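You operate a simulated robot arm through the tools that you are given. There is no shell and no other tool. Be economical: measure what you need, move in short steps, check, and stop when the job is done.

You run a simulated robot arm. Do the job below in one go: nothing can be reset, and whatever is moved stays where it is left.

TASK
Set right what has fallen over on the top of the desk. At the end: the yellow oats carton, which lies on its side on the top of the desk, stands upright there; the blue crayon stands where the pink eraser stood; the pink eraser stands on top of the cream card (marked "KEEP"); the grey pad from the top of the desk stands on top of the white card (marked "RED"); the green corn carton, which lies on its side on the top of the desk, stands upright there; whatever was shut is shut again. Leave all else as you found it, and nothing knocked over. Set down upright: corn carton, oats carton.

Only the result counts: the job must be done as asked and must still hold three seconds after the hand-in. Knocking over, shifting, dropping, spilling or breaking anything else fails it.

THE ROBOT
A 7-joint arm with a two-finger parallel gripper, fixed in place. Base frame: the origin is at the foot of the arm, x ahead of it, y to its left, z up; the work surface is at about z = 0. Readings come in m, degrees, newtons and seconds.
With the tool pointing down near the work surface it reaches from about 0.22 to 0.58 m from the base axis. Its first joint turns from -66.0 to 66.0 degrees. Payload 2.5 kg.
The tool frame sits at the grasp point between the pads (the TCP): z along the fingers, y along the line on which they close. The tips reach 0.023 m beyond it. The gripper opens to 0.094 m. The fingers are 0.038 m wide and 0.01 m thick; the gripper's body (0.054 by 0.096 m) begins 0.039 m behind the TCP.
Orientation is that of the tool frame in the base frame, as a unit quaternion [x, y, z, w]. With the fingers straight down and closing along the base's y, the tool's x points along the base's -x, its y along +y and its z along -z.

THE INTERFACE
- The arm moves only by the tool move_arm. Its arguments are lists of equal length, an entry for each row: "delta_rot": the turn, a rotation vector about the tool's x, y, z in degrees, a list of three; "xyz": the shift along the tool's x, y, z in m, a list of three; "jaw": the closure, from 0 (fully open) to 1 (shut). In form: {"delta_rot": [[ax, ay, az], ...], "xyz": [[tx, ty, tz], ...], "jaw": [jaw, ...]}. A call has 1 to 12 rows; each row shifts and turns the commanded pose from where the row before left it, along the tool's axes as they then stand. Rows are played at 5 a second. More than 0.05 m and 8.6 degrees between two rows, or a gripper value outside its range, and nothing of the call is played. Where a pose cannot be reached the arm comes as near as it can. A force on the tool above 40 N (or 10 N above the force at the start of the call, whichever is more), or a blocked arm, ends the call early, and 0.2 s more pass. Each finger travels about 0.108 m/s and halts on what it meets, pressing with about 25 N; the grip force reading is that of the motor and also rises with nothing between the fingers. The clock runs only during rows and for 0.2 s after the last one: add rows that do not move to give the fingers time. The reply holds the time, the measured pose of the TCP, the force on the tool along the base axes, the opening and the grip force, in the units named above and with some noise, with the torque about the TCP (base axes, N m) and any sound that the robot's microphone picked up.
- Cameras (640 x 400 px; columns grow to the right, rows downward): "scene" is fixed at [0.0857, -0.4163, 0.5067]; the picture's right is [0.97, -0.26, 0.00], its down [-0.23, -0.85, -0.47] and it looks along [0.12, 0.45, -0.88] (base axes); focal length 214 px, centre (320, 200). "wrist" rides on the gripper at [0.086, 0.016, -0.074] in the tool frame; the picture's right is [-0.18, 0.98, 0.00], its down [-0.58, -0.11, -0.81] and it looks along [-0.79, -0.15, 0.59] (tool axes); focal length 243 px, centre (320, 200). There is no depth. A picture from a camera that has moved, and an enlarged one, comes with that camera's place and axes in the base frame and with its lens.
- snapshot(camera): a new picture of that camera. No time passes.
- close_up(camera, box): a new picture of the part [left, top, right, bottom] of that camera's present view, enlarged. No time passes.
- job_done(): hands the job in; it is judged then, once.

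Go step by step. Nothing tells you positions but the pictures and the camera data: compare them with the known pose of the tool, close in by small moves and look again before you grip or let go. The budget is 120 turns and 84 pictures, counting those below and the enlarged ones. Unless the task says otherwise, let go and move clear before handing in, and close with one line.

The tools are called after "Request:" by a JSON object that holds its "fn" and its "kwargs". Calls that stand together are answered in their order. move_arm: Moves the arm, as the interface text tells. Its arguments: {"type":"object","properties":{"delta_rot":{"type":"array","items":{"type":"array","items":{"type":"number"}}},"xyz":{"type":"array","items":{"type":"array","items":{"type":"number"}}},"jaw":{"type":"array","items":{"type":"number"}}},"required":["delta_rot","xyz","jaw"]} The other tools are called the same way: snapshot (camera) takes a picture; close_up (camera, box) takes an enlarged picture of a part of a camera's view; job_done () hands the job in.

At the start:

```text
time_s: 0.0
position: [0.419, 0.0571, 0.2672]
tcp_rot: [-0.001, 1.0, 0.001, 0.0]
wrist_force: [0.5, -0.3, -0.1]
wrist_torque: [-0.01, 0.05, -0.04]
finger_gap: 0.094
finger_force: 0.1
```

scene: 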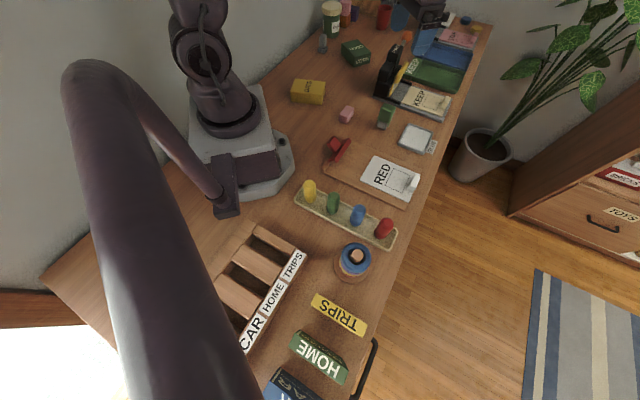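
wrist: 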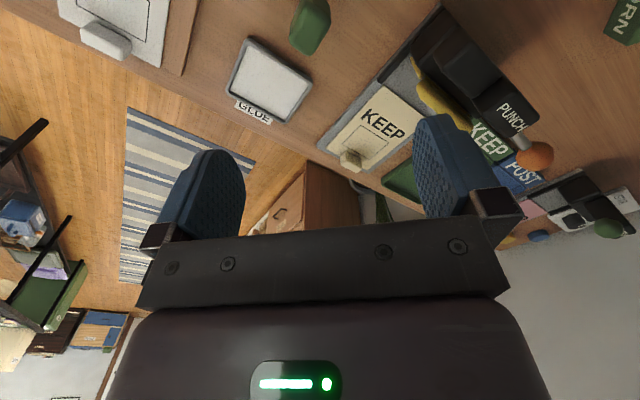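

I see the desk with two fallen cartons (yellow oats, green corn), a pink eraser, crayons in a tray, and cards. I'll enlarge the scene to locate things.

Request:
{"fn": "close_up", "kwargs": {"camera": "scene", "box": [280, 0, 480, 125]}}

Request:
{"fn": "close_up", "kwargs": {"camera": "scene", "box": [270, 90, 470, 215]}}

Request:
{"fn": "close_up", "kwargs": {"camera": "scene", "box": [200, 170, 440, 400]}}

```text
3.20 times, centred on (380, 62) of scene
camera zoom: at [0.0857, -0.4163, 0.5067], right [0.97, -0.26, 0.0], down [-0.23, -0.85, -0.47], along [0.12, 0.45, -0.88], focal length 686 px, centre (128, 640)
```

zoom: 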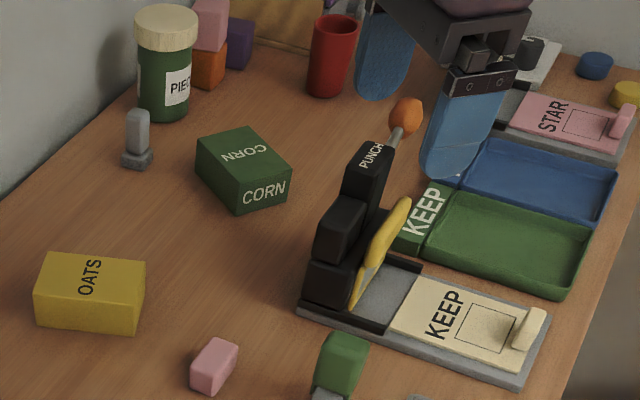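

```text
3.20 times, centred on (370, 152) of scene
camera zoom: at [0.0857, -0.4163, 0.5067], right [0.97, -0.26, 0.0], down [-0.23, -0.85, -0.47], along [0.12, 0.45, -0.88], focal length 686 px, centre (160, 352)
```

zoom: 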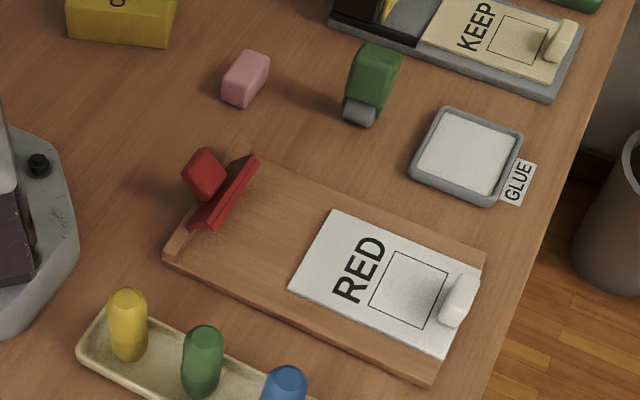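

```text
1.74 times, centred on (320, 285) of scene
camera zoom: at [0.0857, -0.4163, 0.5067], right [0.97, -0.26, 0.0], down [-0.23, -0.85, -0.47], along [0.12, 0.45, -0.88], focal length 373 px, centre (320, 52)
```

zoom: 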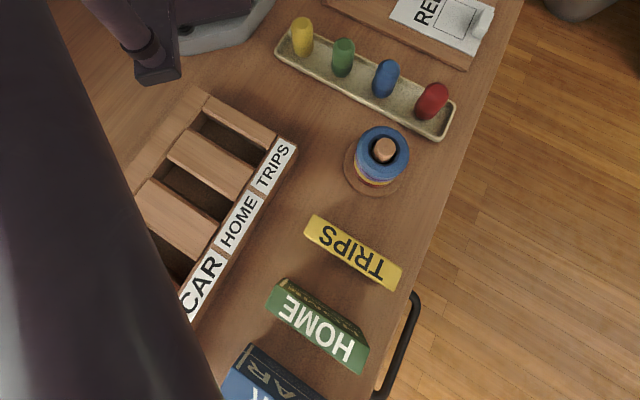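

The grey pad is not certain yet, and neither are the shapes of the cartons. I'll look closer through the wrist and at the small items.

Request:
{"fn": "close_up", "kwargs": {"camera": "wrist", "box": [220, 0, 460, 150]}}

Request:
{"fn": "close_up", "kwargs": {"camera": "wrist", "box": [440, 60, 640, 260]}}

Request:
{"fn": "close_up", "kwargs": {"camera": "scene", "box": [300, 0, 400, 62]}}

Request:
{"fn": "close_up", "kwargs": {"camera": "scene", "box": [400, 0, 500, 62]}}

```text
2.67 times, centred on (340, 75) of wrist
camera zoom: at [0.3322, 0.0731, 0.3404], right [0.18, 0.98, 0.0], down [0.58, -0.11, 0.81], along [0.79, -0.15, -0.59], focal length 647 px, centre (267, 533)
```

zoom: 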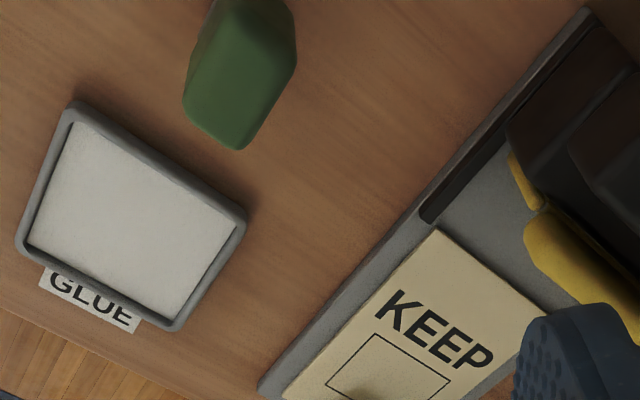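

```text
2.00 times, centred on (540, 160) of wrist
camera zoom: at [0.3322, 0.0731, 0.3404], right [0.18, 0.98, 0.0], down [0.58, -0.11, 0.81], along [0.79, -0.15, -0.59], focal length 485 px, centre (-120, 280)
```

zoom: 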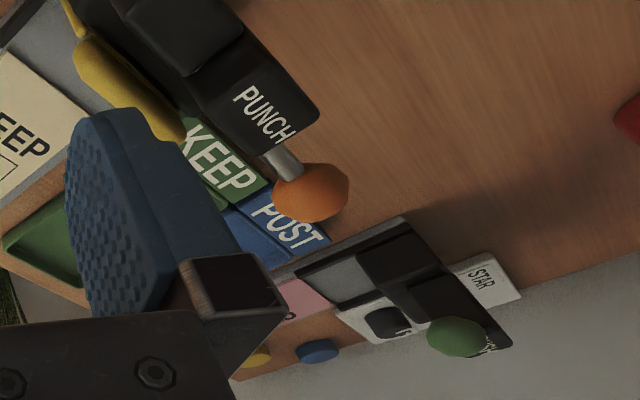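

```text
6.40 times, centred on (350, 31) of scene
camera zoom: at [0.0857, -0.4163, 0.5067], right [0.97, -0.26, 0.0], down [-0.23, -0.85, -0.47], along [0.12, 0.45, -0.88], focal length 1373 px, centre (128, 1282)
```

zoom: 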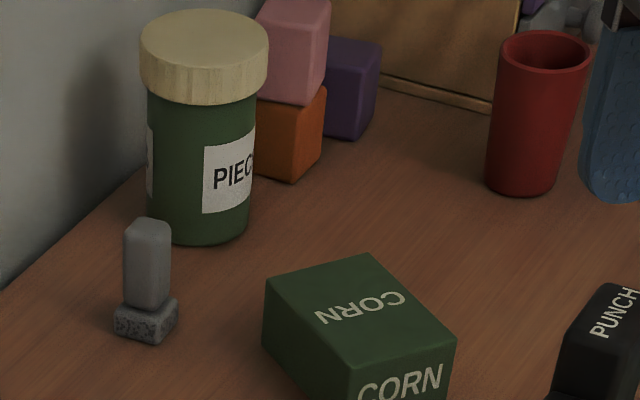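

```text
6.40 times, centred on (450, 31) of scene
camera zoom: at [0.0857, -0.4163, 0.5067], right [0.97, -0.26, 0.0], down [-0.23, -0.85, -0.47], along [0.12, 0.45, -0.88], focal length 1373 px, centre (-512, 1282)
```

zoom: 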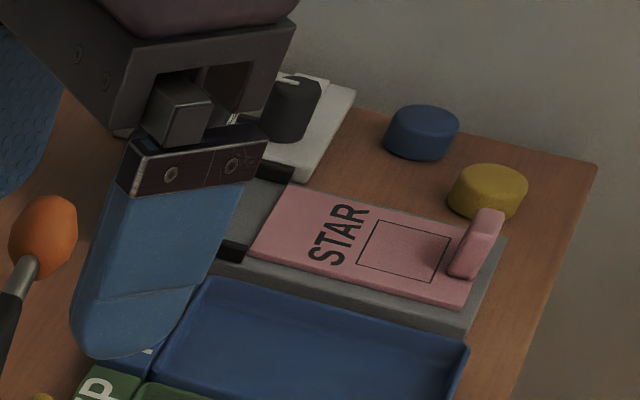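

The grey handled piece by the jar (about x 0.35, y 0.52) may be the grey pad, and there is a similar green piece near the dish. I'll swing round to view the far-left corner with the wrist camera.

Request:
{"fn": "move_arm", "kwargs": {"delta_rot": [[0, 0, -8.33], [0, 0, -8.33], [0, 0, -8.33], [0, 0, -8.33], [0, 0, -8.33], [0, 0, -8.35], [0, 0, 0], [0, 0, 0], [0, 0, 0], [0, 0, 0], [0, 0, 0], [0, 0, 0]], "xyz": [[0, 0, 0], [0, 0, 0], [0, 0, 0], [0, 0, 0], [0, 0, 0], [0, 0, 0], [-0.0065, 0.0423, 0], [-0.0065, 0.0423, 0], [-0.0065, 0.0423, 0], [-0.0065, 0.0423, 0], [-0.0065, 0.0423, 0], [-0.0065, 0.0423, 0]], "jaw": [0, 0, 0, 0, 0, 0, 0, 0, 0, 0, 0, 0]}}

Request:
{"fn": "snapshot", "kwargs": {"camera": "wrist"}}

Request:
{"fn": "snapshot", "kwargs": {"camera": "scene"}}

```text
time_s: 2.6
position: [0.2471, 0.2474, 0.267]
tcp_rot: [-0.422, 0.906, 0.0, 0.001]
wrist_force: [-0.3, -0.5, 0.0]
wrist_torque: [0.02, 0.0, -0.01]
finger_gap: 0.0939
finger_force: 0.1
```

```text
74 pictures are left
camera wrist: at [0.1805, 0.193, 0.3398], right [-0.63, 0.77, 0.0], down [0.46, 0.38, 0.81], along [0.62, 0.51, -0.59], focal length 243 px, centre (320, 200)
```

wrist: 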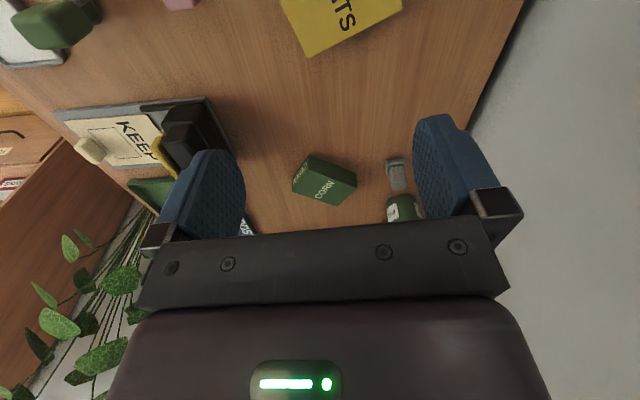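

```text
73 pictures are left
```

scene: 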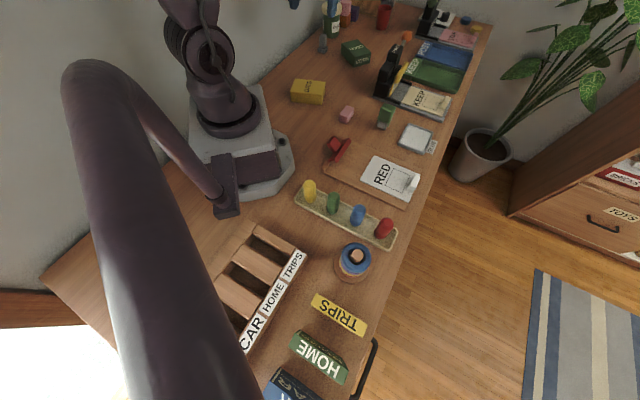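

Request:
{"fn": "close_up", "kwargs": {"camera": "wrist", "box": [270, 130, 430, 230]}}

Request:
{"fn": "close_up", "kwargs": {"camera": "wrist", "box": [0, 0, 240, 150]}}

Request:
{"fn": "close_up", "kwargs": {"camera": "scene", "box": [370, 90, 450, 160]}}

```text
4.00 times, centred on (350, 180) of wrist
camera zoom: at [0.1805, 0.193, 0.3398], right [-0.63, 0.77, 0.0], down [0.46, 0.38, 0.81], along [0.62, 0.51, -0.59], focal length 970 px, centre (200, 280)
```

zoom: 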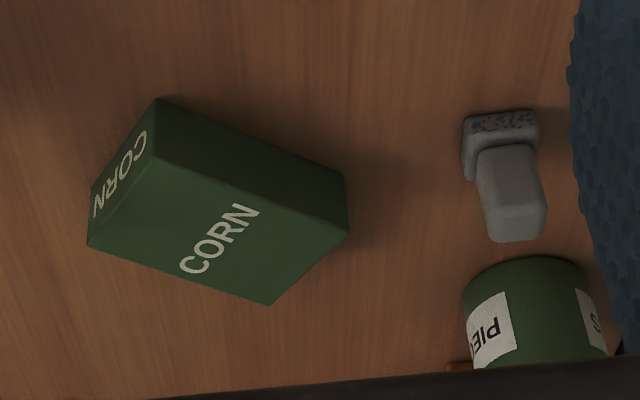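

```text
2.67 times, centred on (120, 75) of wrist
camera zoom: at [0.1805, 0.193, 0.3398], right [-0.63, 0.77, 0.0], down [0.46, 0.38, 0.81], along [0.62, 0.51, -0.59], focal length 647 px, centre (853, 533)
```

zoom: 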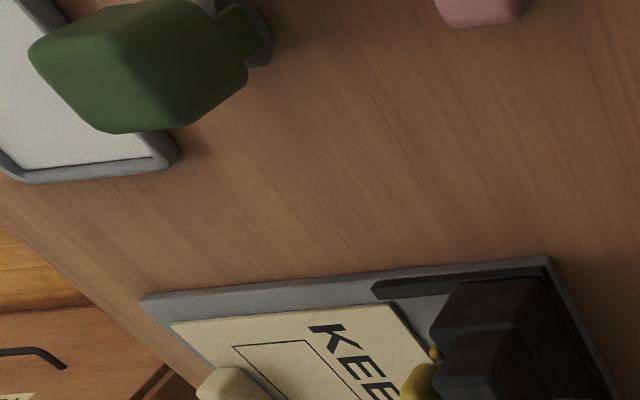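

```text
5.71 times, centred on (410, 125) of scene
camera zoom: at [0.0856, -0.4163, 0.5067], right [0.97, -0.26, 0.0], down [-0.23, -0.85, -0.47], along [0.12, 0.45, -0.88], focal length 1226 px, centre (-194, 629)
```

zoom: 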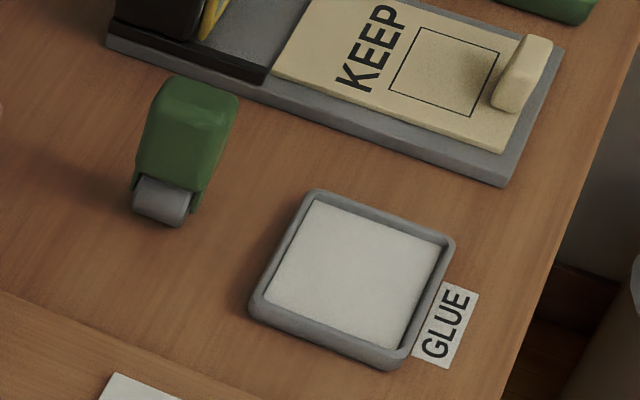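

The grey handled piece with the speckled foot is the pad, and the green one is a glue roller. The corn box measures about 0.11 x 0.07 x 0.04 with its top end toward -y. I'll fetch the pad first, leaning the tool outward because it lies at about 0.63 m.

Request:
{"fn": "move_arm", "kwargs": {"delta_rot": [[0, -8.33, 0], [0, -8.33, 0], [0, -8.34, 0], [0, 0, 0], [0, 0, 0], [0, 0, 0], [0, 0, 0], [0, 0, 0], [0, 0, 0], [0, 0, 0], [0, 0, 0]], "xyz": [[0, 0, 0], [0, 0, 0], [0, 0, 0], [-0.0228, 0.013, 0.0305], [-0.0228, 0.013, 0.0305], [-0.0228, 0.013, 0.0305], [-0.0228, 0.013, 0.0305], [-0.0228, 0.013, 0.0305], [-0.0228, 0.013, 0.0305], [-0.0228, 0.013, 0.0305], [0, 0, 0]], "jaw": [0, 0, 0, 0, 0, 0, 0, 0, 0, 0, 0]}}

Request:
{"fn": "snapshot", "kwargs": {"camera": "wrist"}}

Request:
{"fn": "close_up", "kwargs": {"camera": "scene", "box": [270, 0, 430, 100]}}

```text
time_s: 5.0
position: [0.3309, 0.4866, 0.1395]
tcp_rot: [-0.413, 0.885, 0.091, 0.196]
wrist_force: [-0.9, -0.4, -0.3]
wrist_torque: [0.0, 0.01, -0.01]
finger_gap: 0.094
finger_force: 0.0
```

```text
69 pictures are left
camera wrist: at [0.2485, 0.4142, 0.1692], right [-0.65, 0.76, 0.08], down [0.2, 0.07, 0.98], along [0.74, 0.65, -0.2], focal length 243 px, centre (320, 200)
```

wrist: 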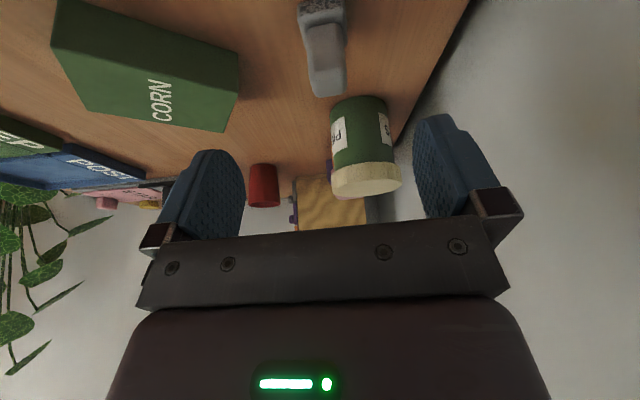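

```text
4.00 times, centred on (350, 50) of scene
camera zoom: at [0.0857, -0.4163, 0.5067], right [0.97, -0.26, 0.0], down [-0.23, -0.85, -0.47], along [0.12, 0.45, -0.88], focal length 858 px, centre (200, 800)
```

zoom: 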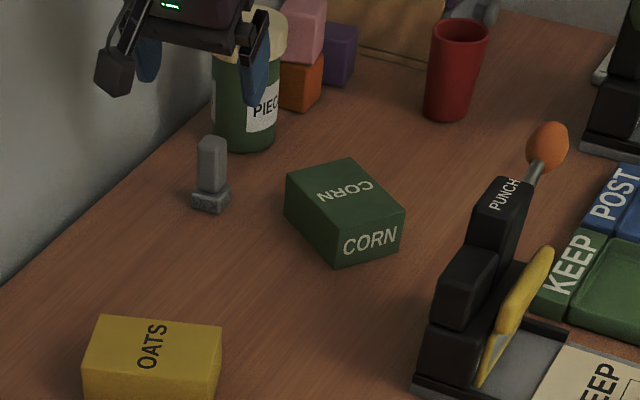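

Request:
{"fn": "move_arm", "kwargs": {"delta_rot": [[0, 0, 0], [0, 0, 0], [0, 0, 0], [0, 0, 0]], "xyz": [[0.0009, 0.0019, 0.0333], [0.0009, 0.0019, 0.0333], [0.0009, 0.0019, 0.0333], [0, 0, 0]], "jaw": [0, 0, 0, 0]}}

Request:
{"fn": "snapshot", "kwargs": {"camera": "wrist"}}

Request:
{"fn": "close_up", "kwargs": {"camera": "scene", "box": [270, 0, 430, 100]}}

```text
time_s: 6.0
position: [0.3526, 0.5213, 0.0481]
tcp_rot: [-0.413, 0.885, 0.091, 0.196]
wrist_force: [0.8, -0.3, 0.0]
wrist_torque: [0.0, -0.03, 0.0]
finger_gap: 0.0938
finger_force: 0.0
```

```text
67 pictures are left
camera wrist: at [0.2687, 0.4475, 0.0778], right [-0.65, 0.76, 0.08], down [0.2, 0.07, 0.98], along [0.74, 0.65, -0.2], focal length 243 px, centre (320, 200)
```

wrist: 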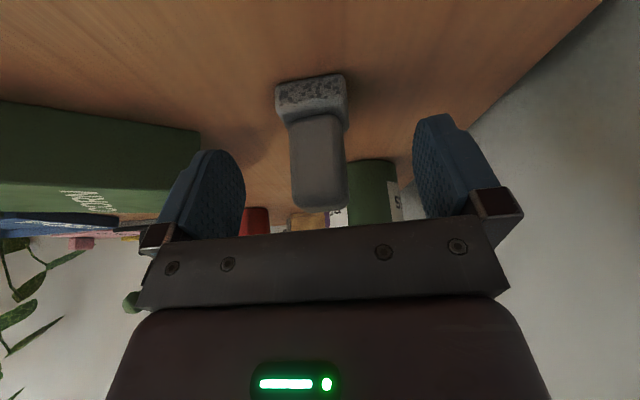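

```text
4.00 times, centred on (350, 50) of scene
camera zoom: at [0.0857, -0.4163, 0.5067], right [0.97, -0.26, 0.0], down [-0.23, -0.85, -0.47], along [0.12, 0.45, -0.88], focal length 858 px, centre (200, 800)
```

zoom: 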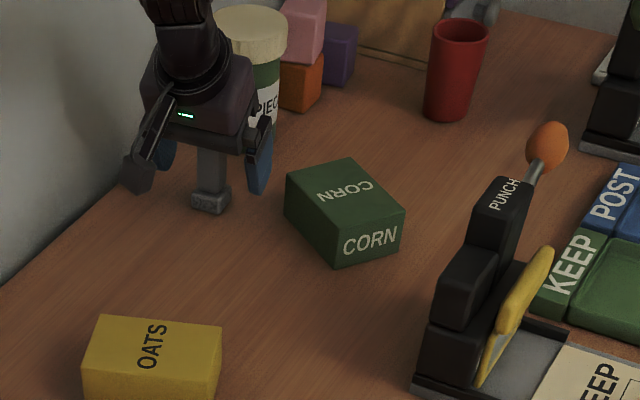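

The pad is between the fingers. Closing.

Request:
{"fn": "move_arm", "kwargs": {"delta_rot": [[0, 0, 0], [0, 0, 0], [0, 0, 0], [0, 0, 0]], "xyz": [[0, 0, 0], [0, 0, 0], [0, 0, 0], [0, 0, 0]], "jaw": [1, 1, 1, 1]}}

Request:
{"fn": "snapshot", "kwargs": {"camera": "wrist"}}

```text
time_s: 7.0
position: [0.3525, 0.5195, 0.0486]
tcp_rot: [-0.413, 0.885, 0.092, 0.196]
wrist_force: [0.2, -0.4, 0.1]
wrist_torque: [0.0, -0.01, 0.01]
finger_gap: 0.0254
finger_force: 24.7
```

```text
65 pictures are left
camera wrist: at [0.2687, 0.4474, 0.0781], right [-0.65, 0.76, 0.08], down [0.2, 0.07, 0.98], along [0.74, 0.65, -0.2], focal length 243 px, centre (320, 200)
```

wrist: 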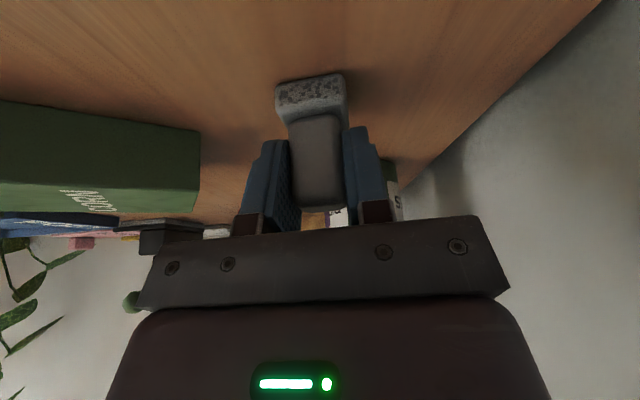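

Gripped (gap 25 mm). Lifting straight up, then drawing in toward the base.

Request:
{"fn": "move_arm", "kwargs": {"delta_rot": [[0, 0, 0], [0, 0, 0], [0, 0, 0], [0, 0, 0], [0, 0, 0], [0, 0, 0], [0, 0, 0], [0, 0, 0]], "xyz": [[-0.0197, 0, -0.0424], [-0.0197, 0, -0.0424], [-0.0197, 0, -0.0424], [0.0389, -0.0126, -0.0181], [0.0389, -0.0126, -0.0181], [0.0389, -0.0126, -0.0181], [0.0389, -0.0126, -0.0181], [0.0389, -0.0126, -0.0181]], "jaw": [1, 1, 1, 1, 1, 1, 1, 1]}}

Request:
{"fn": "snapshot", "kwargs": {"camera": "wrist"}}

```text
time_s: 8.8
position: [0.2608, 0.3153, 0.1907]
tcp_rot: [-0.412, 0.885, 0.092, 0.196]
wrist_force: [0.9, 0.8, 0.6]
wrist_torque: [0.02, 0.01, 0.0]
finger_gap: 0.0
finger_force: 24.8
```

```text
64 pictures are left
camera wrist: at [0.178, 0.242, 0.2214], right [-0.65, 0.76, 0.08], down [0.2, 0.07, 0.98], along [0.74, 0.65, -0.2], focal length 243 px, centre (320, 200)
```

wrist: 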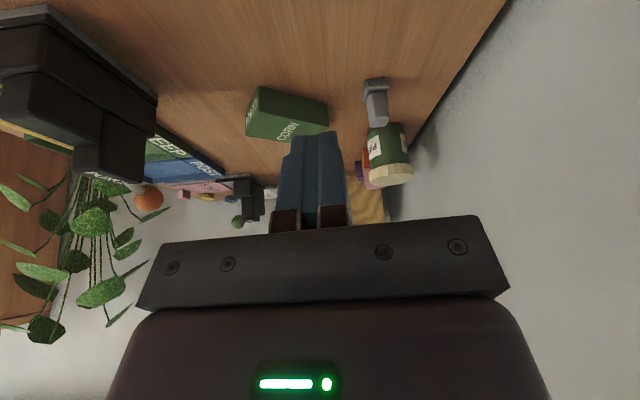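

The pad slipped out of the grip but looks to be still standing. I'll look closer.

Request:
{"fn": "close_up", "kwargs": {"camera": "wrist", "box": [340, 60, 440, 130]}}

Request:
{"fn": "close_up", "kwargs": {"camera": "scene", "box": [300, 20, 364, 60]}}

```text
5.71 times, centred on (390, 95) of wrist
camera zoom: at [0.178, 0.242, 0.2214], right [-0.65, 0.76, 0.08], down [0.2, 0.07, 0.98], along [0.74, 0.65, -0.2], focal length 1386 px, centre (-80, 800)
```

zoom: 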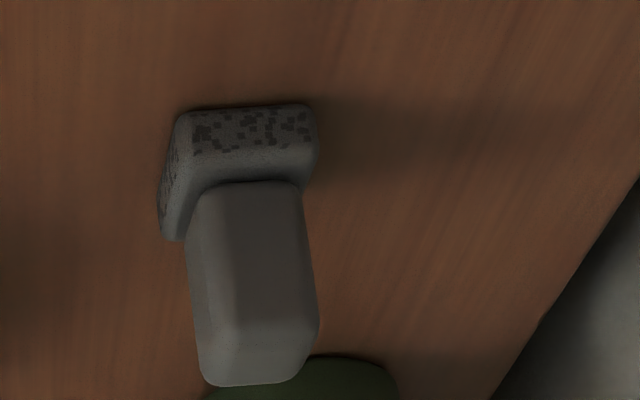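

```text
10.00 times, centred on (332, 40) of scene
camera zoom: at [0.0857, -0.4163, 0.5067], right [0.97, -0.26, 0.0], down [-0.23, -0.85, -0.47], along [0.12, 0.45, -0.88], focal length 2145 px, centre (200, 1800)
```

zoom: 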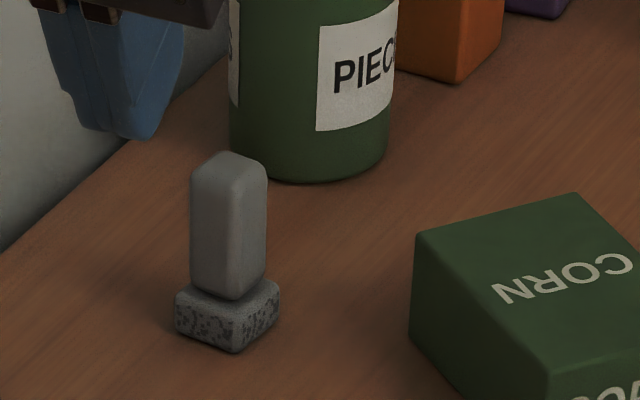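

The pad still stands. Its faces are turned to about 39°, so my grip was about 11° off square. I'll realign, and lift more gently this time.

Request:
{"fn": "move_arm", "kwargs": {"delta_rot": [[2.45, 0, 5.27], [2.45, 0, 5.27], [0, 0, 0], [0, 0, 0], [0, 0, 0], [0, 0, 0], [0, 0, 0], [0, 0, 0]], "xyz": [[0, 0, 0], [0, 0, 0], [-0.0234, 0.0206, 0.0266], [-0.0234, 0.0206, 0.0266], [-0.0234, 0.0206, 0.0266], [-0.0234, 0.0206, 0.0266], [-0.0234, 0.0206, 0.0266], [0, 0, 0]], "jaw": [0, 0, 0, 0, 0, 0, 0, 0]}}

Request:
{"fn": "snapshot", "kwargs": {"camera": "wrist"}}

```text
time_s: 10.6
position: [0.3262, 0.5, 0.1184]
tcp_rot: [-0.32, 0.923, 0.071, 0.203]
wrist_force: [-0.9, 0.4, -0.5]
wrist_torque: [0.01, 0.0, 0.01]
finger_gap: 0.094
finger_force: 0.1
```

```text
61 pictures are left
camera wrist: at [0.2295, 0.444, 0.1482], right [-0.48, 0.87, 0.08], down [0.21, 0.03, 0.98], along [0.85, 0.48, -0.2], focal length 243 px, centre (320, 200)
```

wrist: 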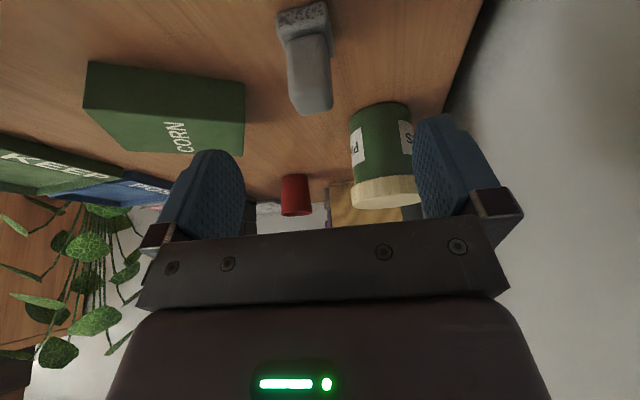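

Request:
{"fn": "move_arm", "kwargs": {"delta_rot": [[0, 0, 0], [0, 0, 0], [0, 0, 0]], "xyz": [[0.0008, -0.001, 0.039], [0.0008, -0.001, 0.039], [0, 0, 0]], "jaw": [0, 0, 0]}}

Request:
{"fn": "snapshot", "kwargs": {"camera": "wrist"}}

Request:
{"fn": "close_up", "kwargs": {"camera": "scene", "box": [290, 10, 370, 60]}}

```text
time_s: 11.4
position: [0.3521, 0.5176, 0.0464]
tcp_rot: [-0.32, 0.922, 0.071, 0.205]
wrist_force: [-0.4, -0.8, -0.2]
wrist_torque: [0.0, -0.03, -0.01]
finger_gap: 0.0943
finger_force: 0.0
```

```text
60 pictures are left
camera wrist: at [0.2546, 0.4613, 0.0772], right [-0.48, 0.87, 0.08], down [0.21, 0.03, 0.98], along [0.85, 0.48, -0.2], focal length 243 px, centre (320, 200)
```

wrist: 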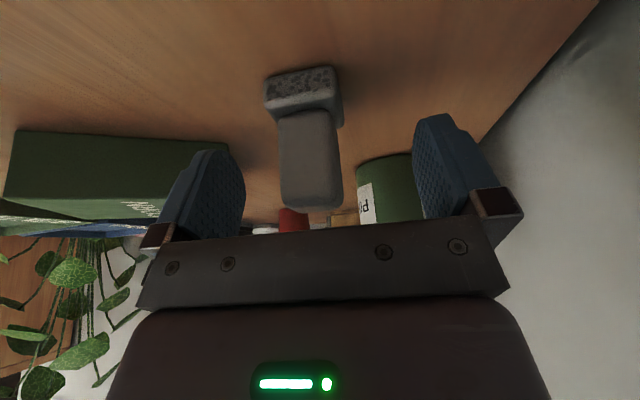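

```text
8.00 times, centred on (330, 35) of scene
camera zoom: at [0.0857, -0.4163, 0.5067], right [0.97, -0.26, 0.0], down [-0.23, -0.85, -0.47], along [0.12, 0.45, -0.88], focal length 1716 px, centre (240, 1520)
```

zoom: 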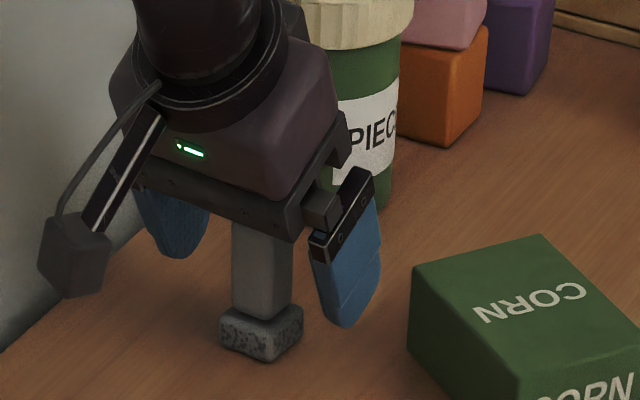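

Request:
{"fn": "move_arm", "kwargs": {"delta_rot": [[0, 0, 0], [0, 0, 0], [0, 0, 0], [0, 0, 0], [0, 0, 0], [0, 0, 0], [0, 0, 0], [0, 0, 0]], "xyz": [[0.005, -0.004, 0], [0, 0, 0], [0, 0, 0], [0, 0, 0], [0, 0, 0], [0, 0, 0], [-0.0013, 0, -0.0027], [-0.0021, 0, -0.0045]], "jaw": [0, 0.5, 1, 1, 1, 1, 1, 1]}}

Request:
{"fn": "snapshot", "kwargs": {"camera": "wrist"}}

Request:
{"fn": "close_up", "kwargs": {"camera": "scene", "box": [290, 10, 370, 60]}}

```text
time_s: 13.2
position: [0.3496, 0.509, 0.0531]
tcp_rot: [-0.321, 0.922, 0.07, 0.203]
wrist_force: [1.0, 0.1, -0.4]
wrist_torque: [0.02, 0.0, 0.03]
finger_gap: 0.0254
finger_force: 25.2
```

```text
58 pictures are left
camera wrist: at [0.2536, 0.4547, 0.0835], right [-0.48, 0.87, 0.08], down [0.21, 0.03, 0.98], along [0.85, 0.48, -0.2], focal length 243 px, centre (320, 200)
```

wrist: 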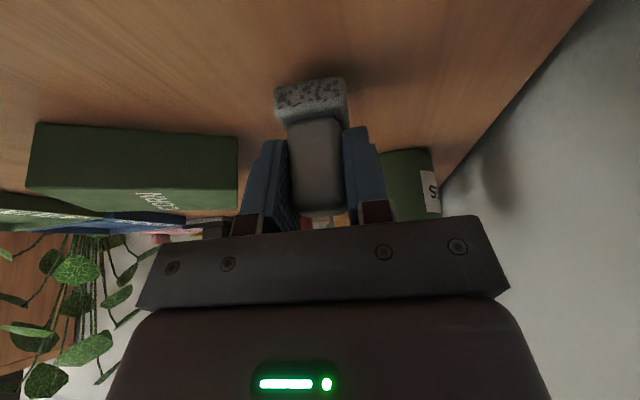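

```text
8.00 times, centred on (330, 35) of scene
camera zoom: at [0.0857, -0.4163, 0.5067], right [0.97, -0.26, 0.0], down [-0.23, -0.85, -0.47], along [0.12, 0.45, -0.88], focal length 1716 px, centre (240, 1520)
```

zoom: 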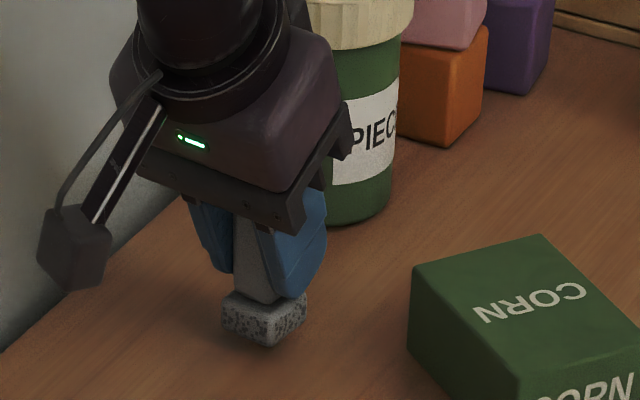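

It appears to come up with the gripper now. Lifting on slowly and checking.

Request:
{"fn": "move_arm", "kwargs": {"delta_rot": [[0, 0, 0], [0, 0, 0], [0, 0, 0], [0, 0, 0], [0, 0, 0], [0, 0, 0], [0, 0, 0], [0, 0, 0]], "xyz": [[-0.0021, 0, -0.0045], [-0.0042, 0, -0.009], [-0.0063, 0, -0.0136], [-0.0063, 0, -0.0136], [-0.0063, 0, -0.0136], [-0.0063, 0, -0.0136], [-0.0063, 0, -0.0136], [-0.0042, 0, -0.009]], "jaw": [1, 1, 1, 1, 1, 1, 1, 1]}}

Request:
{"fn": "snapshot", "kwargs": {"camera": "wrist"}}

```text
time_s: 15.0
position: [0.3503, 0.5116, 0.1527]
tcp_rot: [-0.322, 0.922, 0.071, 0.205]
wrist_force: [0.0, -0.6, -1.0]
wrist_torque: [0.02, -0.01, 0.01]
finger_gap: 0.0252
finger_force: 25.0
```

```text
56 pictures are left
camera wrist: at [0.254, 0.4559, 0.1837], right [-0.48, 0.87, 0.08], down [0.21, 0.03, 0.98], along [0.85, 0.48, -0.2], focal length 243 px, centre (320, 200)
```

wrist: 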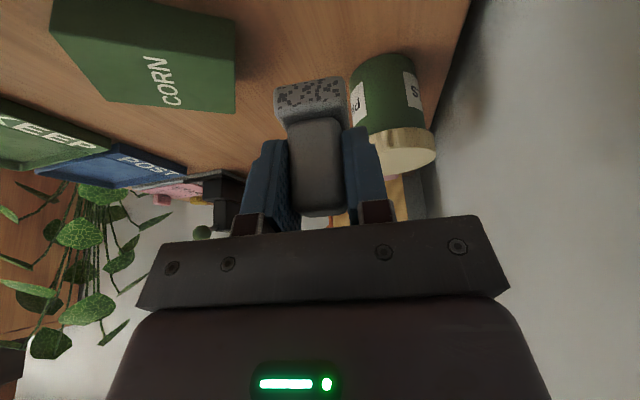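

The pad is held. Drawing it in gently now, then swinging round to the RED card.

Request:
{"fn": "move_arm", "kwargs": {"delta_rot": [[0, 0, 0], [0, 0, 0], [0, 0, 0], [0, 0, 0], [0, 0, 0], [0, 0, 0], [0, 0, 0], [0, 0, 0], [0, 0, 0]], "xyz": [[0.0096, -0.0033, -0.0045], [0.0192, -0.0065, -0.009], [0.0205, -0.007, -0.0096], [0.0205, -0.007, -0.0096], [0.0205, -0.007, -0.0096], [0.0205, -0.007, -0.0096], [0.0205, -0.007, -0.0096], [0.0205, -0.007, -0.0096], [0.0205, -0.007, -0.0096]], "jaw": [1, 1, 1, 1, 1, 1, 1, 1, 1]}}

Request:
{"fn": "move_arm", "kwargs": {"delta_rot": [[1.395, 0, 3.0], [1.395, 0, 3.0], [1.395, 0, 3.0], [1.395, 0, 3.0], [1.395, 0, 3.0], [1.395, 0, 3.0], [1.395, 0, 3.0], [1.395, 0, 3.0], [1.395, 0, 3.0], [1.395, 0, 3.0], [1.395, 0, 3.0], [1.395, 0, 3.0]], "xyz": [[-0.0058, -0.0228, 0.0027], [-0.0058, -0.0228, 0.0027], [-0.0058, -0.0228, 0.0027], [-0.0058, -0.0228, 0.0027], [-0.0058, -0.0228, 0.0027], [-0.0058, -0.0228, 0.0027], [-0.0058, -0.0228, 0.0027], [-0.0058, -0.0228, 0.0027], [-0.0058, -0.0228, 0.0027], [-0.0058, -0.0228, 0.0027], [-0.0058, -0.0228, 0.0027], [-0.0058, -0.0228, 0.0027]], "jaw": [1, 1, 1, 1, 1, 1, 1, 1, 1, 1, 1, 1]}}

```text
time_s: 17.0
position: [0.2375, 0.3454, 0.1533]
tcp_rot: [-0.321, 0.922, 0.072, 0.205]
wrist_force: [-1.0, -0.5, 0.0]
wrist_torque: [-0.01, 0.02, 0.0]
finger_gap: 0.0252
finger_force: 25.0
```

```text
time_s: 19.6
position: [0.3997, 0.1199, 0.1523]
tcp_rot: [0.012, 0.976, -0.003, 0.217]
wrist_force: [-0.5, -0.1, -0.4]
wrist_torque: [0.01, 0.0, -0.03]
finger_gap: 0.0254
finger_force: 25.2
```

Request:
{"fn": "move_arm", "kwargs": {"delta_rot": [[1.395, 0, 3.0], [1.395, 0, 3.0], [1.395, 0, 3.0], [1.395, 0, 3.0], [1.395, 0, 3.0], [1.395, 0, 3.0], [1.395, 0, 3.0], [1.395, 0, 3.0], [1.395, 0, 3.0], [1.395, 0, 3.0], [1.395, 0, 3.0], [1.395, 0, 3.0]], "xyz": [[-0.0053, -0.0228, 0.0025], [-0.0053, -0.0228, 0.0025], [-0.0053, -0.0228, 0.0025], [-0.0053, -0.0228, 0.0025], [-0.0053, -0.0228, 0.0025], [-0.0053, -0.0228, 0.0025], [-0.0053, -0.0228, 0.0025], [-0.0053, -0.0228, 0.0025], [-0.0053, -0.0228, 0.0025], [-0.0053, -0.0228, 0.0025], [-0.0053, -0.0228, 0.0025], [-0.0053, -0.0228, 0.0025]], "jaw": [1, 1, 1, 1, 1, 1, 1, 1, 1, 1, 1, 1]}}

Request:
{"fn": "snapshot", "kwargs": {"camera": "wrist"}}

Request:
{"fn": "snapshot", "kwargs": {"camera": "scene"}}

```text
time_s: 22.2
position: [0.3754, -0.1562, 0.1536]
tcp_rot: [0.342, 0.914, -0.076, 0.203]
wrist_force: [-0.5, -0.5, -0.3]
wrist_torque: [0.0, 0.03, 0.02]
finger_gap: 0.0254
finger_force: 24.9
```

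```text
55 pictures are left
camera wrist: at [0.3026, -0.0715, 0.1839], right [0.77, 0.63, 0.08], down [0.07, -0.2, 0.98], along [0.63, -0.75, -0.2], focal length 243 px, centre (320, 200)
```

wrist: 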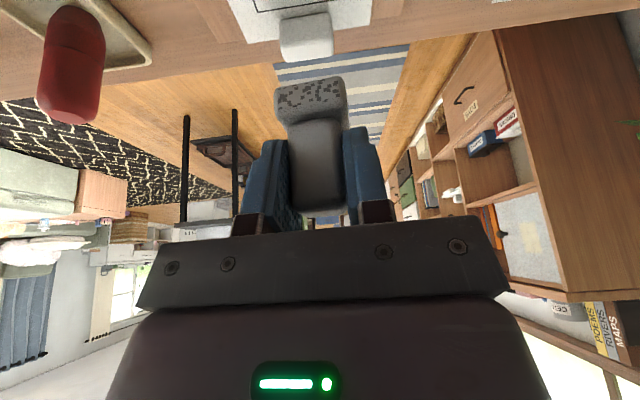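

```text
54 pictures are left
```

scene: 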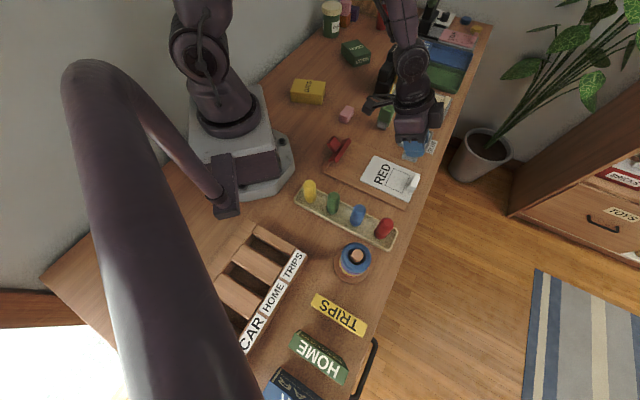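

Request:
{"fn": "close_up", "kwargs": {"camera": "scene", "box": [340, 110, 460, 210]}}

```text
4.00 times, centred on (400, 160) of scene
camera zoom: at [0.0857, -0.4163, 0.5067], right [0.97, -0.26, 0.0], down [-0.23, -0.85, -0.47], along [0.12, 0.45, -0.88], focal length 858 px, centre (0, 360)
```

zoom: 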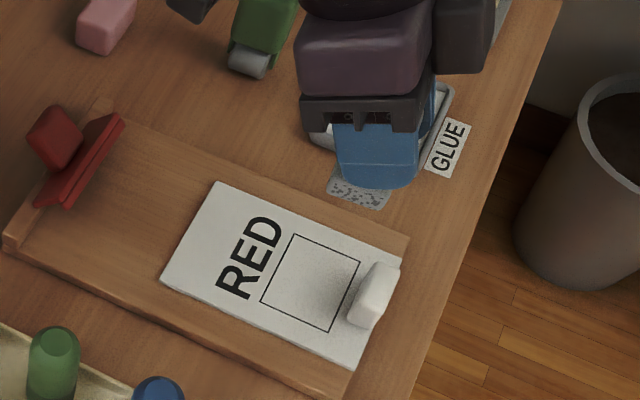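

Request:
{"fn": "move_arm", "kwargs": {"delta_rot": [[0, 0, 0], [0, 0, 0], [0, 0, 0], [0, 0, 0], [0, 0, 0]], "xyz": [[0.0105, -0.0023, 0.0198], [0.0105, -0.0023, 0.0198], [0.0105, -0.0023, 0.0198], [0.0105, -0.0023, 0.0198], [0, 0, 0]], "jaw": [1, 1, 1, 1, 1]}}

Request:
{"fn": "snapshot", "kwargs": {"camera": "wrist"}}

Request:
{"fn": "close_up", "kwargs": {"camera": "scene", "box": [350, 130, 446, 210]}}

```text
time_s: 23.4
position: [0.3663, -0.1609, 0.0647]
tcp_rot: [0.343, 0.914, -0.076, 0.203]
wrist_force: [-1.6, 0.9, 0.1]
wrist_torque: [0.0, -0.01, -0.05]
finger_gap: 0.0252
finger_force: 24.8
```

```text
52 pictures are left
camera wrist: at [0.2943, -0.0756, 0.0948], right [0.77, 0.63, 0.08], down [0.07, -0.2, 0.98], along [0.63, -0.75, -0.2], focal length 243 px, centre (320, 200)
```

wrist: 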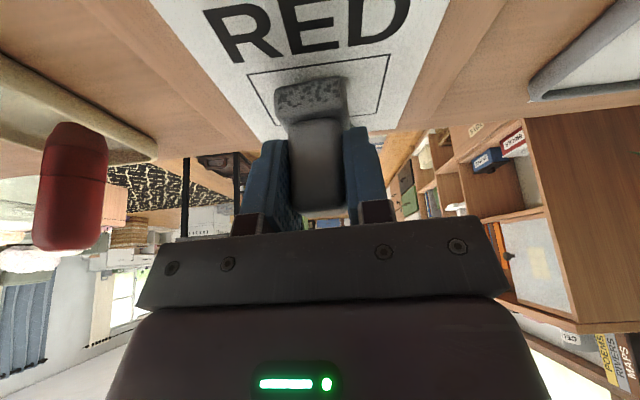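

```text
5.00 times, centred on (398, 170) of scene
camera zoom: at [0.0857, -0.4163, 0.5067], right [0.97, -0.26, 0.0], down [-0.23, -0.85, -0.47], along [0.12, 0.45, -0.88], focal length 1072 px, centre (-70, 350)
```

zoom: 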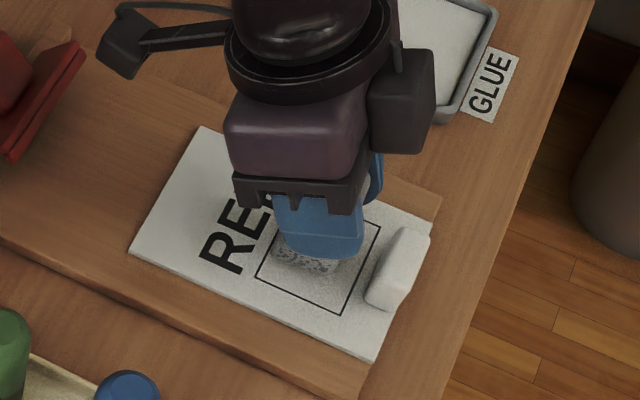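

The pad hangs just above the card's square. Lowering in 1 mm steps until it touches.

Request:
{"fn": "move_arm", "kwargs": {"delta_rot": [[0, 0, 0], [0, 0, 0], [0, 0, 0], [0, 0, 0]], "xyz": [[0.00042, 0, 0.0009], [0.00042, 0, 0.0009], [0.00042, 0, 0.0009], [0.00042, 0, 0.0009]], "jaw": [1, 1, 1, 1]}}

Request:
{"fn": "close_up", "kwargs": {"camera": "wrist", "box": [240, 40, 400, 140]}}

```text
time_s: 24.4
position: [0.3671, -0.16, 0.0597]
tcp_rot: [0.344, 0.914, -0.077, 0.203]
wrist_force: [-0.5, -0.4, 0.2]
wrist_torque: [-0.01, 0.01, 0.0]
finger_gap: 0.0251
finger_force: 25.0
```

```text
4.00 times, centred on (320, 90) of wrist
camera zoom: at [0.2945, -0.0749, 0.0897], right [0.77, 0.63, 0.08], down [0.07, -0.2, 0.98], along [0.63, -0.75, -0.2], focal length 970 px, centre (320, 640)
```

zoom: 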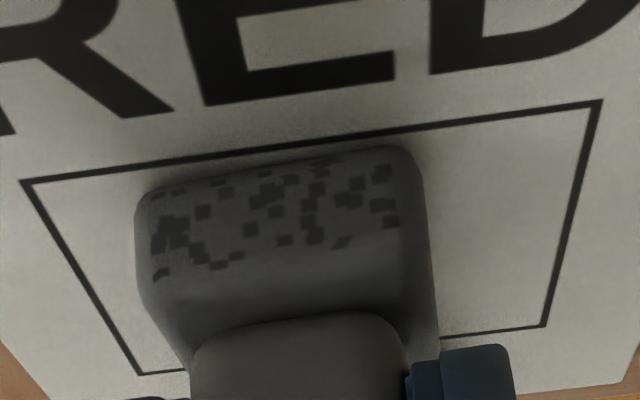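

Request:
{"fn": "move_arm", "kwargs": {"delta_rot": [[0, 0, 0], [0, 0, 0], [0, 0, 0], [0, 0, 0], [0, 0, 0]], "xyz": [[0.00042, 0, 0.0009], [0.00042, 0, 0.0009], [0.00042, 0, 0.0009], [0.00042, 0, 0.0009], [0, 0, 0]], "jaw": [1, 1, 1, 1, 1]}}

Request:
{"fn": "close_up", "kwargs": {"camera": "wrist", "box": [240, 40, 400, 140]}}

```text
time_s: 25.4
position: [0.3685, -0.1617, 0.0573]
tcp_rot: [0.343, 0.913, -0.076, 0.207]
wrist_force: [-3.5, 0.9, 12.1]
wrist_torque: [0.11, 0.19, 0.0]
finger_gap: 0.0254
finger_force: 25.2
stopped in row 5: the force on the tool passed its limit (the readings are from after the stop); the commanded pose is now the measured one
```

```text
4.00 times, centred on (320, 90) of wrist
camera zoom: at [0.2958, -0.0755, 0.0871], right [0.77, 0.63, 0.08], down [0.06, -0.2, 0.98], along [0.63, -0.75, -0.19], focal length 970 px, centre (320, 640)
```

zoom: 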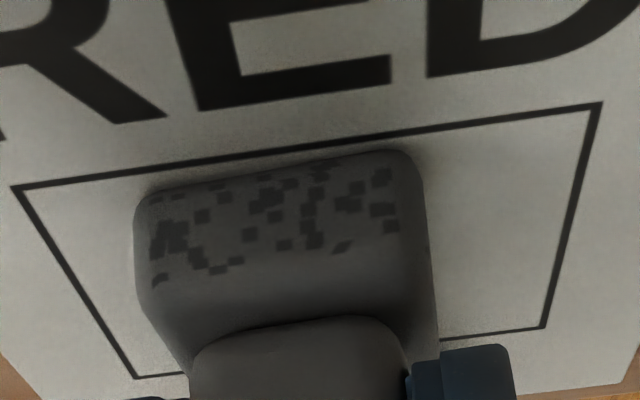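

Contact. Releasing with a small opening, then backing out along the tool.

Request:
{"fn": "move_arm", "kwargs": {"delta_rot": [[0, 0, 0], [0, 0, 0], [0, 0, 0], [0, 0, 0]], "xyz": [[-0.0002, 0, -0.0004], [0, 0, 0], [0, 0, 0], [0, 0, 0]], "jaw": [0.7, 0.6, 0.5, 0.45]}}

Request:
{"fn": "move_arm", "kwargs": {"delta_rot": [[0, 0, 0], [0, 0, 0], [0, 0, 0], [0, 0, 0], [0, 0, 0]], "xyz": [[0, 0, -0.01], [0, 0, -0.03], [0, 0, -0.04], [0, 0, -0.04], [0, 0, -0.03]], "jaw": [0.45, 0.45, 0.45, 0.3, 0]}}

Request:
{"fn": "close_up", "kwargs": {"camera": "scene", "box": [280, 60, 440, 210]}}

```text
time_s: 26.4
position: [0.3688, -0.1596, 0.0571]
tcp_rot: [0.343, 0.913, -0.076, 0.206]
wrist_force: [1.2, -0.2, -0.2]
wrist_torque: [0.01, -0.05, -0.01]
finger_gap: 0.0519
finger_force: 0.0
```

```text
time_s: 27.6
position: [0.3187, -0.1186, 0.1935]
tcp_rot: [0.343, 0.913, -0.075, 0.205]
wrist_force: [1.0, 0.5, 0.8]
wrist_torque: [-0.01, 0.01, -0.03]
finger_gap: 0.0939
finger_force: 0.0
```

```text
2.67 times, centred on (360, 135) of scene
camera zoom: at [0.0857, -0.4163, 0.5067], right [0.97, -0.26, 0.0], down [-0.23, -0.85, -0.47], along [0.12, 0.45, -0.88], focal length 572 px, centre (213, 373)
```

zoom: 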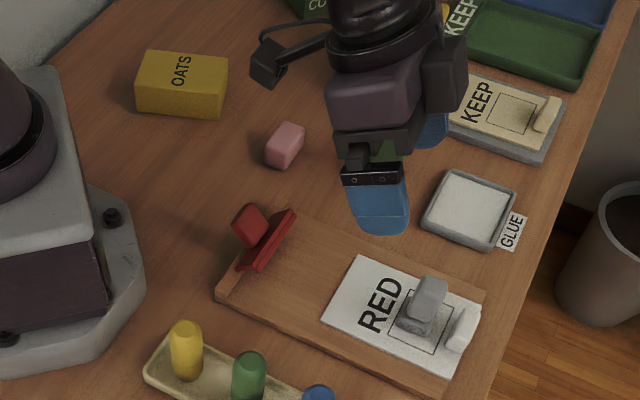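

The pad stands on the RED card. Next is the eraser at about (0.322, 0.122), with its long axis at about 44°.

Request:
{"fn": "move_arm", "kwargs": {"delta_rot": [[-3.267, 0, -7.004], [-3.267, 0, -7.004], [-3.267, 0, -7.004], [-3.267, 0, -7.004], [-3.267, 0, -7.004], [-3.267, 0, -7.004], [-3.267, 0, -7.004], [-3.267, 0, -7.004], [-3.267, 0, -7.004], [-3.267, 0, -7.004], [-3.267, 0, -7.004]], "xyz": [[0, 0, 0], [0, 0, 0], [0, 0, 0], [0, 0, 0], [0, 0, 0], [0, 0, 0], [0, 0, 0], [0, 0, 0], [0, 0, 0], [0, 0, 0], [0, 0, 0]], "jaw": [0, 0, 0, 0, 0, 0, 0, 0, 0, 0, 0]}}

Request:
{"fn": "move_arm", "kwargs": {"delta_rot": [[0, 0, 0], [0, 0, 0], [0, 0, 0], [0, 0, 0], [0, 0, 0], [0, 0, 0], [0, 0, 0]], "xyz": [[-0.0144, 0.0284, 0.0232], [-0.0144, 0.0284, 0.0232], [-0.0144, 0.0284, 0.0232], [-0.0144, 0.0284, 0.0232], [-0.0144, 0.0284, 0.0232], [-0.0144, 0.0284, 0.0232], [0, 0, 0]], "jaw": [0, 0, 0, 0, 0, 0, 0]}}

Request:
{"fn": "snapshot", "kwargs": {"camera": "wrist"}}

Request:
{"fn": "close_up", "kwargs": {"camera": "scene", "box": [310, 80, 390, 130]}}

```text
time_s: 30.1
position: [0.3191, -0.1178, 0.1931]
tcp_rot: [-0.367, 0.904, 0.078, 0.204]
wrist_force: [-0.1, -0.5, 0.2]
wrist_torque: [0.0, 0.01, 0.02]
finger_gap: 0.0939
finger_force: 0.1
```

```text
time_s: 31.6
position: [0.3012, 0.1004, 0.1032]
tcp_rot: [-0.365, 0.905, 0.079, 0.204]
wrist_force: [-1.1, -0.1, -0.7]
wrist_torque: [0.04, 0.01, 0.01]
finger_gap: 0.0938
finger_force: 0.0
```

```text
47 pictures are left
camera wrist: at [0.2105, 0.0365, 0.1322], right [-0.56, 0.82, 0.07], down [0.2, 0.05, 0.98], along [0.8, 0.56, -0.2], focal length 243 px, centre (320, 200)
```

wrist: 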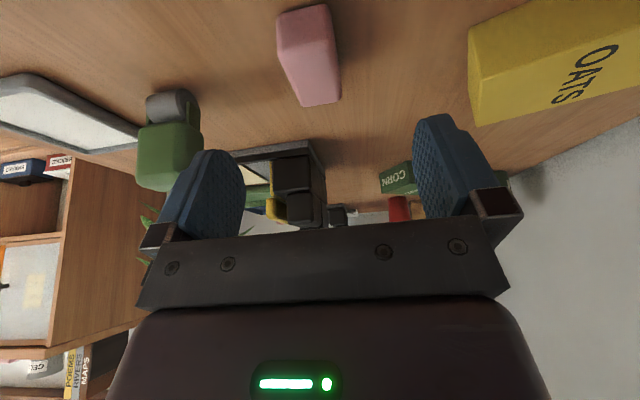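

```text
8.00 times, centred on (350, 105) of scene
camera zoom: at [0.0857, -0.4163, 0.5067], right [0.97, -0.26, 0.0], down [-0.23, -0.85, -0.47], along [0.12, 0.45, -0.88], focal length 1716 px, centre (80, 960)
```

zoom: 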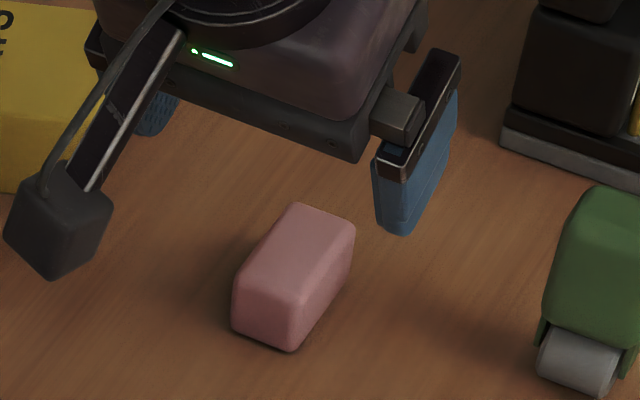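

Request:
{"fn": "move_arm", "kwargs": {"delta_rot": [[0, 0, 0], [0, 0, 0], [0, 0, 0]], "xyz": [[0.0008, 0.0002, 0.038], [0.0008, 0.0002, 0.0385], [0, 0, 0]], "jaw": [0, 0, 0]}}

Request:
{"fn": "snapshot", "kwargs": {"camera": "wrist"}}

Request:
{"fn": "close_up", "kwargs": {"camera": "scene", "box": [310, 80, 390, 130]}}

```text
time_s: 32.5
position: [0.3238, 0.1206, 0.0322]
tcp_rot: [-0.365, 0.905, 0.078, 0.204]
wrist_force: [-0.4, -1.4, -0.4]
wrist_torque: [0.01, -0.03, 0.0]
finger_gap: 0.094
finger_force: 0.1
```

```text
45 pictures are left
camera wrist: at [0.2324, 0.0557, 0.0617], right [-0.56, 0.82, 0.07], down [0.2, 0.05, 0.98], along [0.8, 0.56, -0.2], focal length 243 px, centre (320, 200)
```

wrist: 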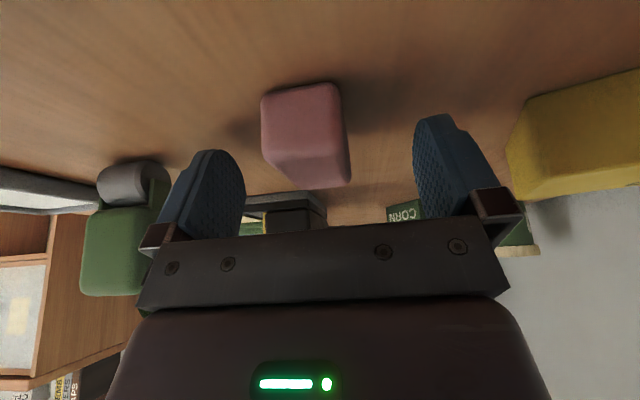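

```text
8.00 times, centred on (350, 105) of scene
camera zoom: at [0.0857, -0.4163, 0.5067], right [0.97, -0.26, 0.0], down [-0.23, -0.85, -0.47], along [0.12, 0.45, -0.88], focal length 1716 px, centre (80, 960)
```

zoom: 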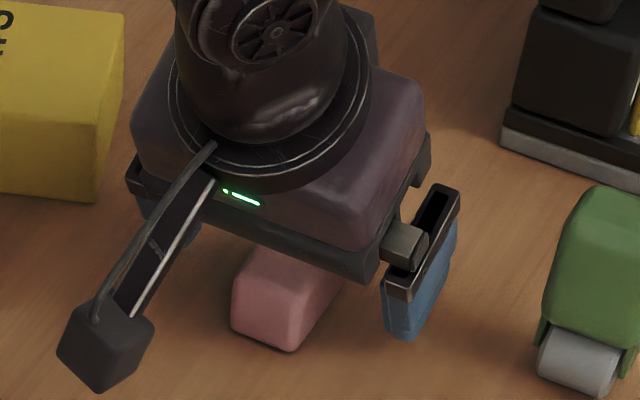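

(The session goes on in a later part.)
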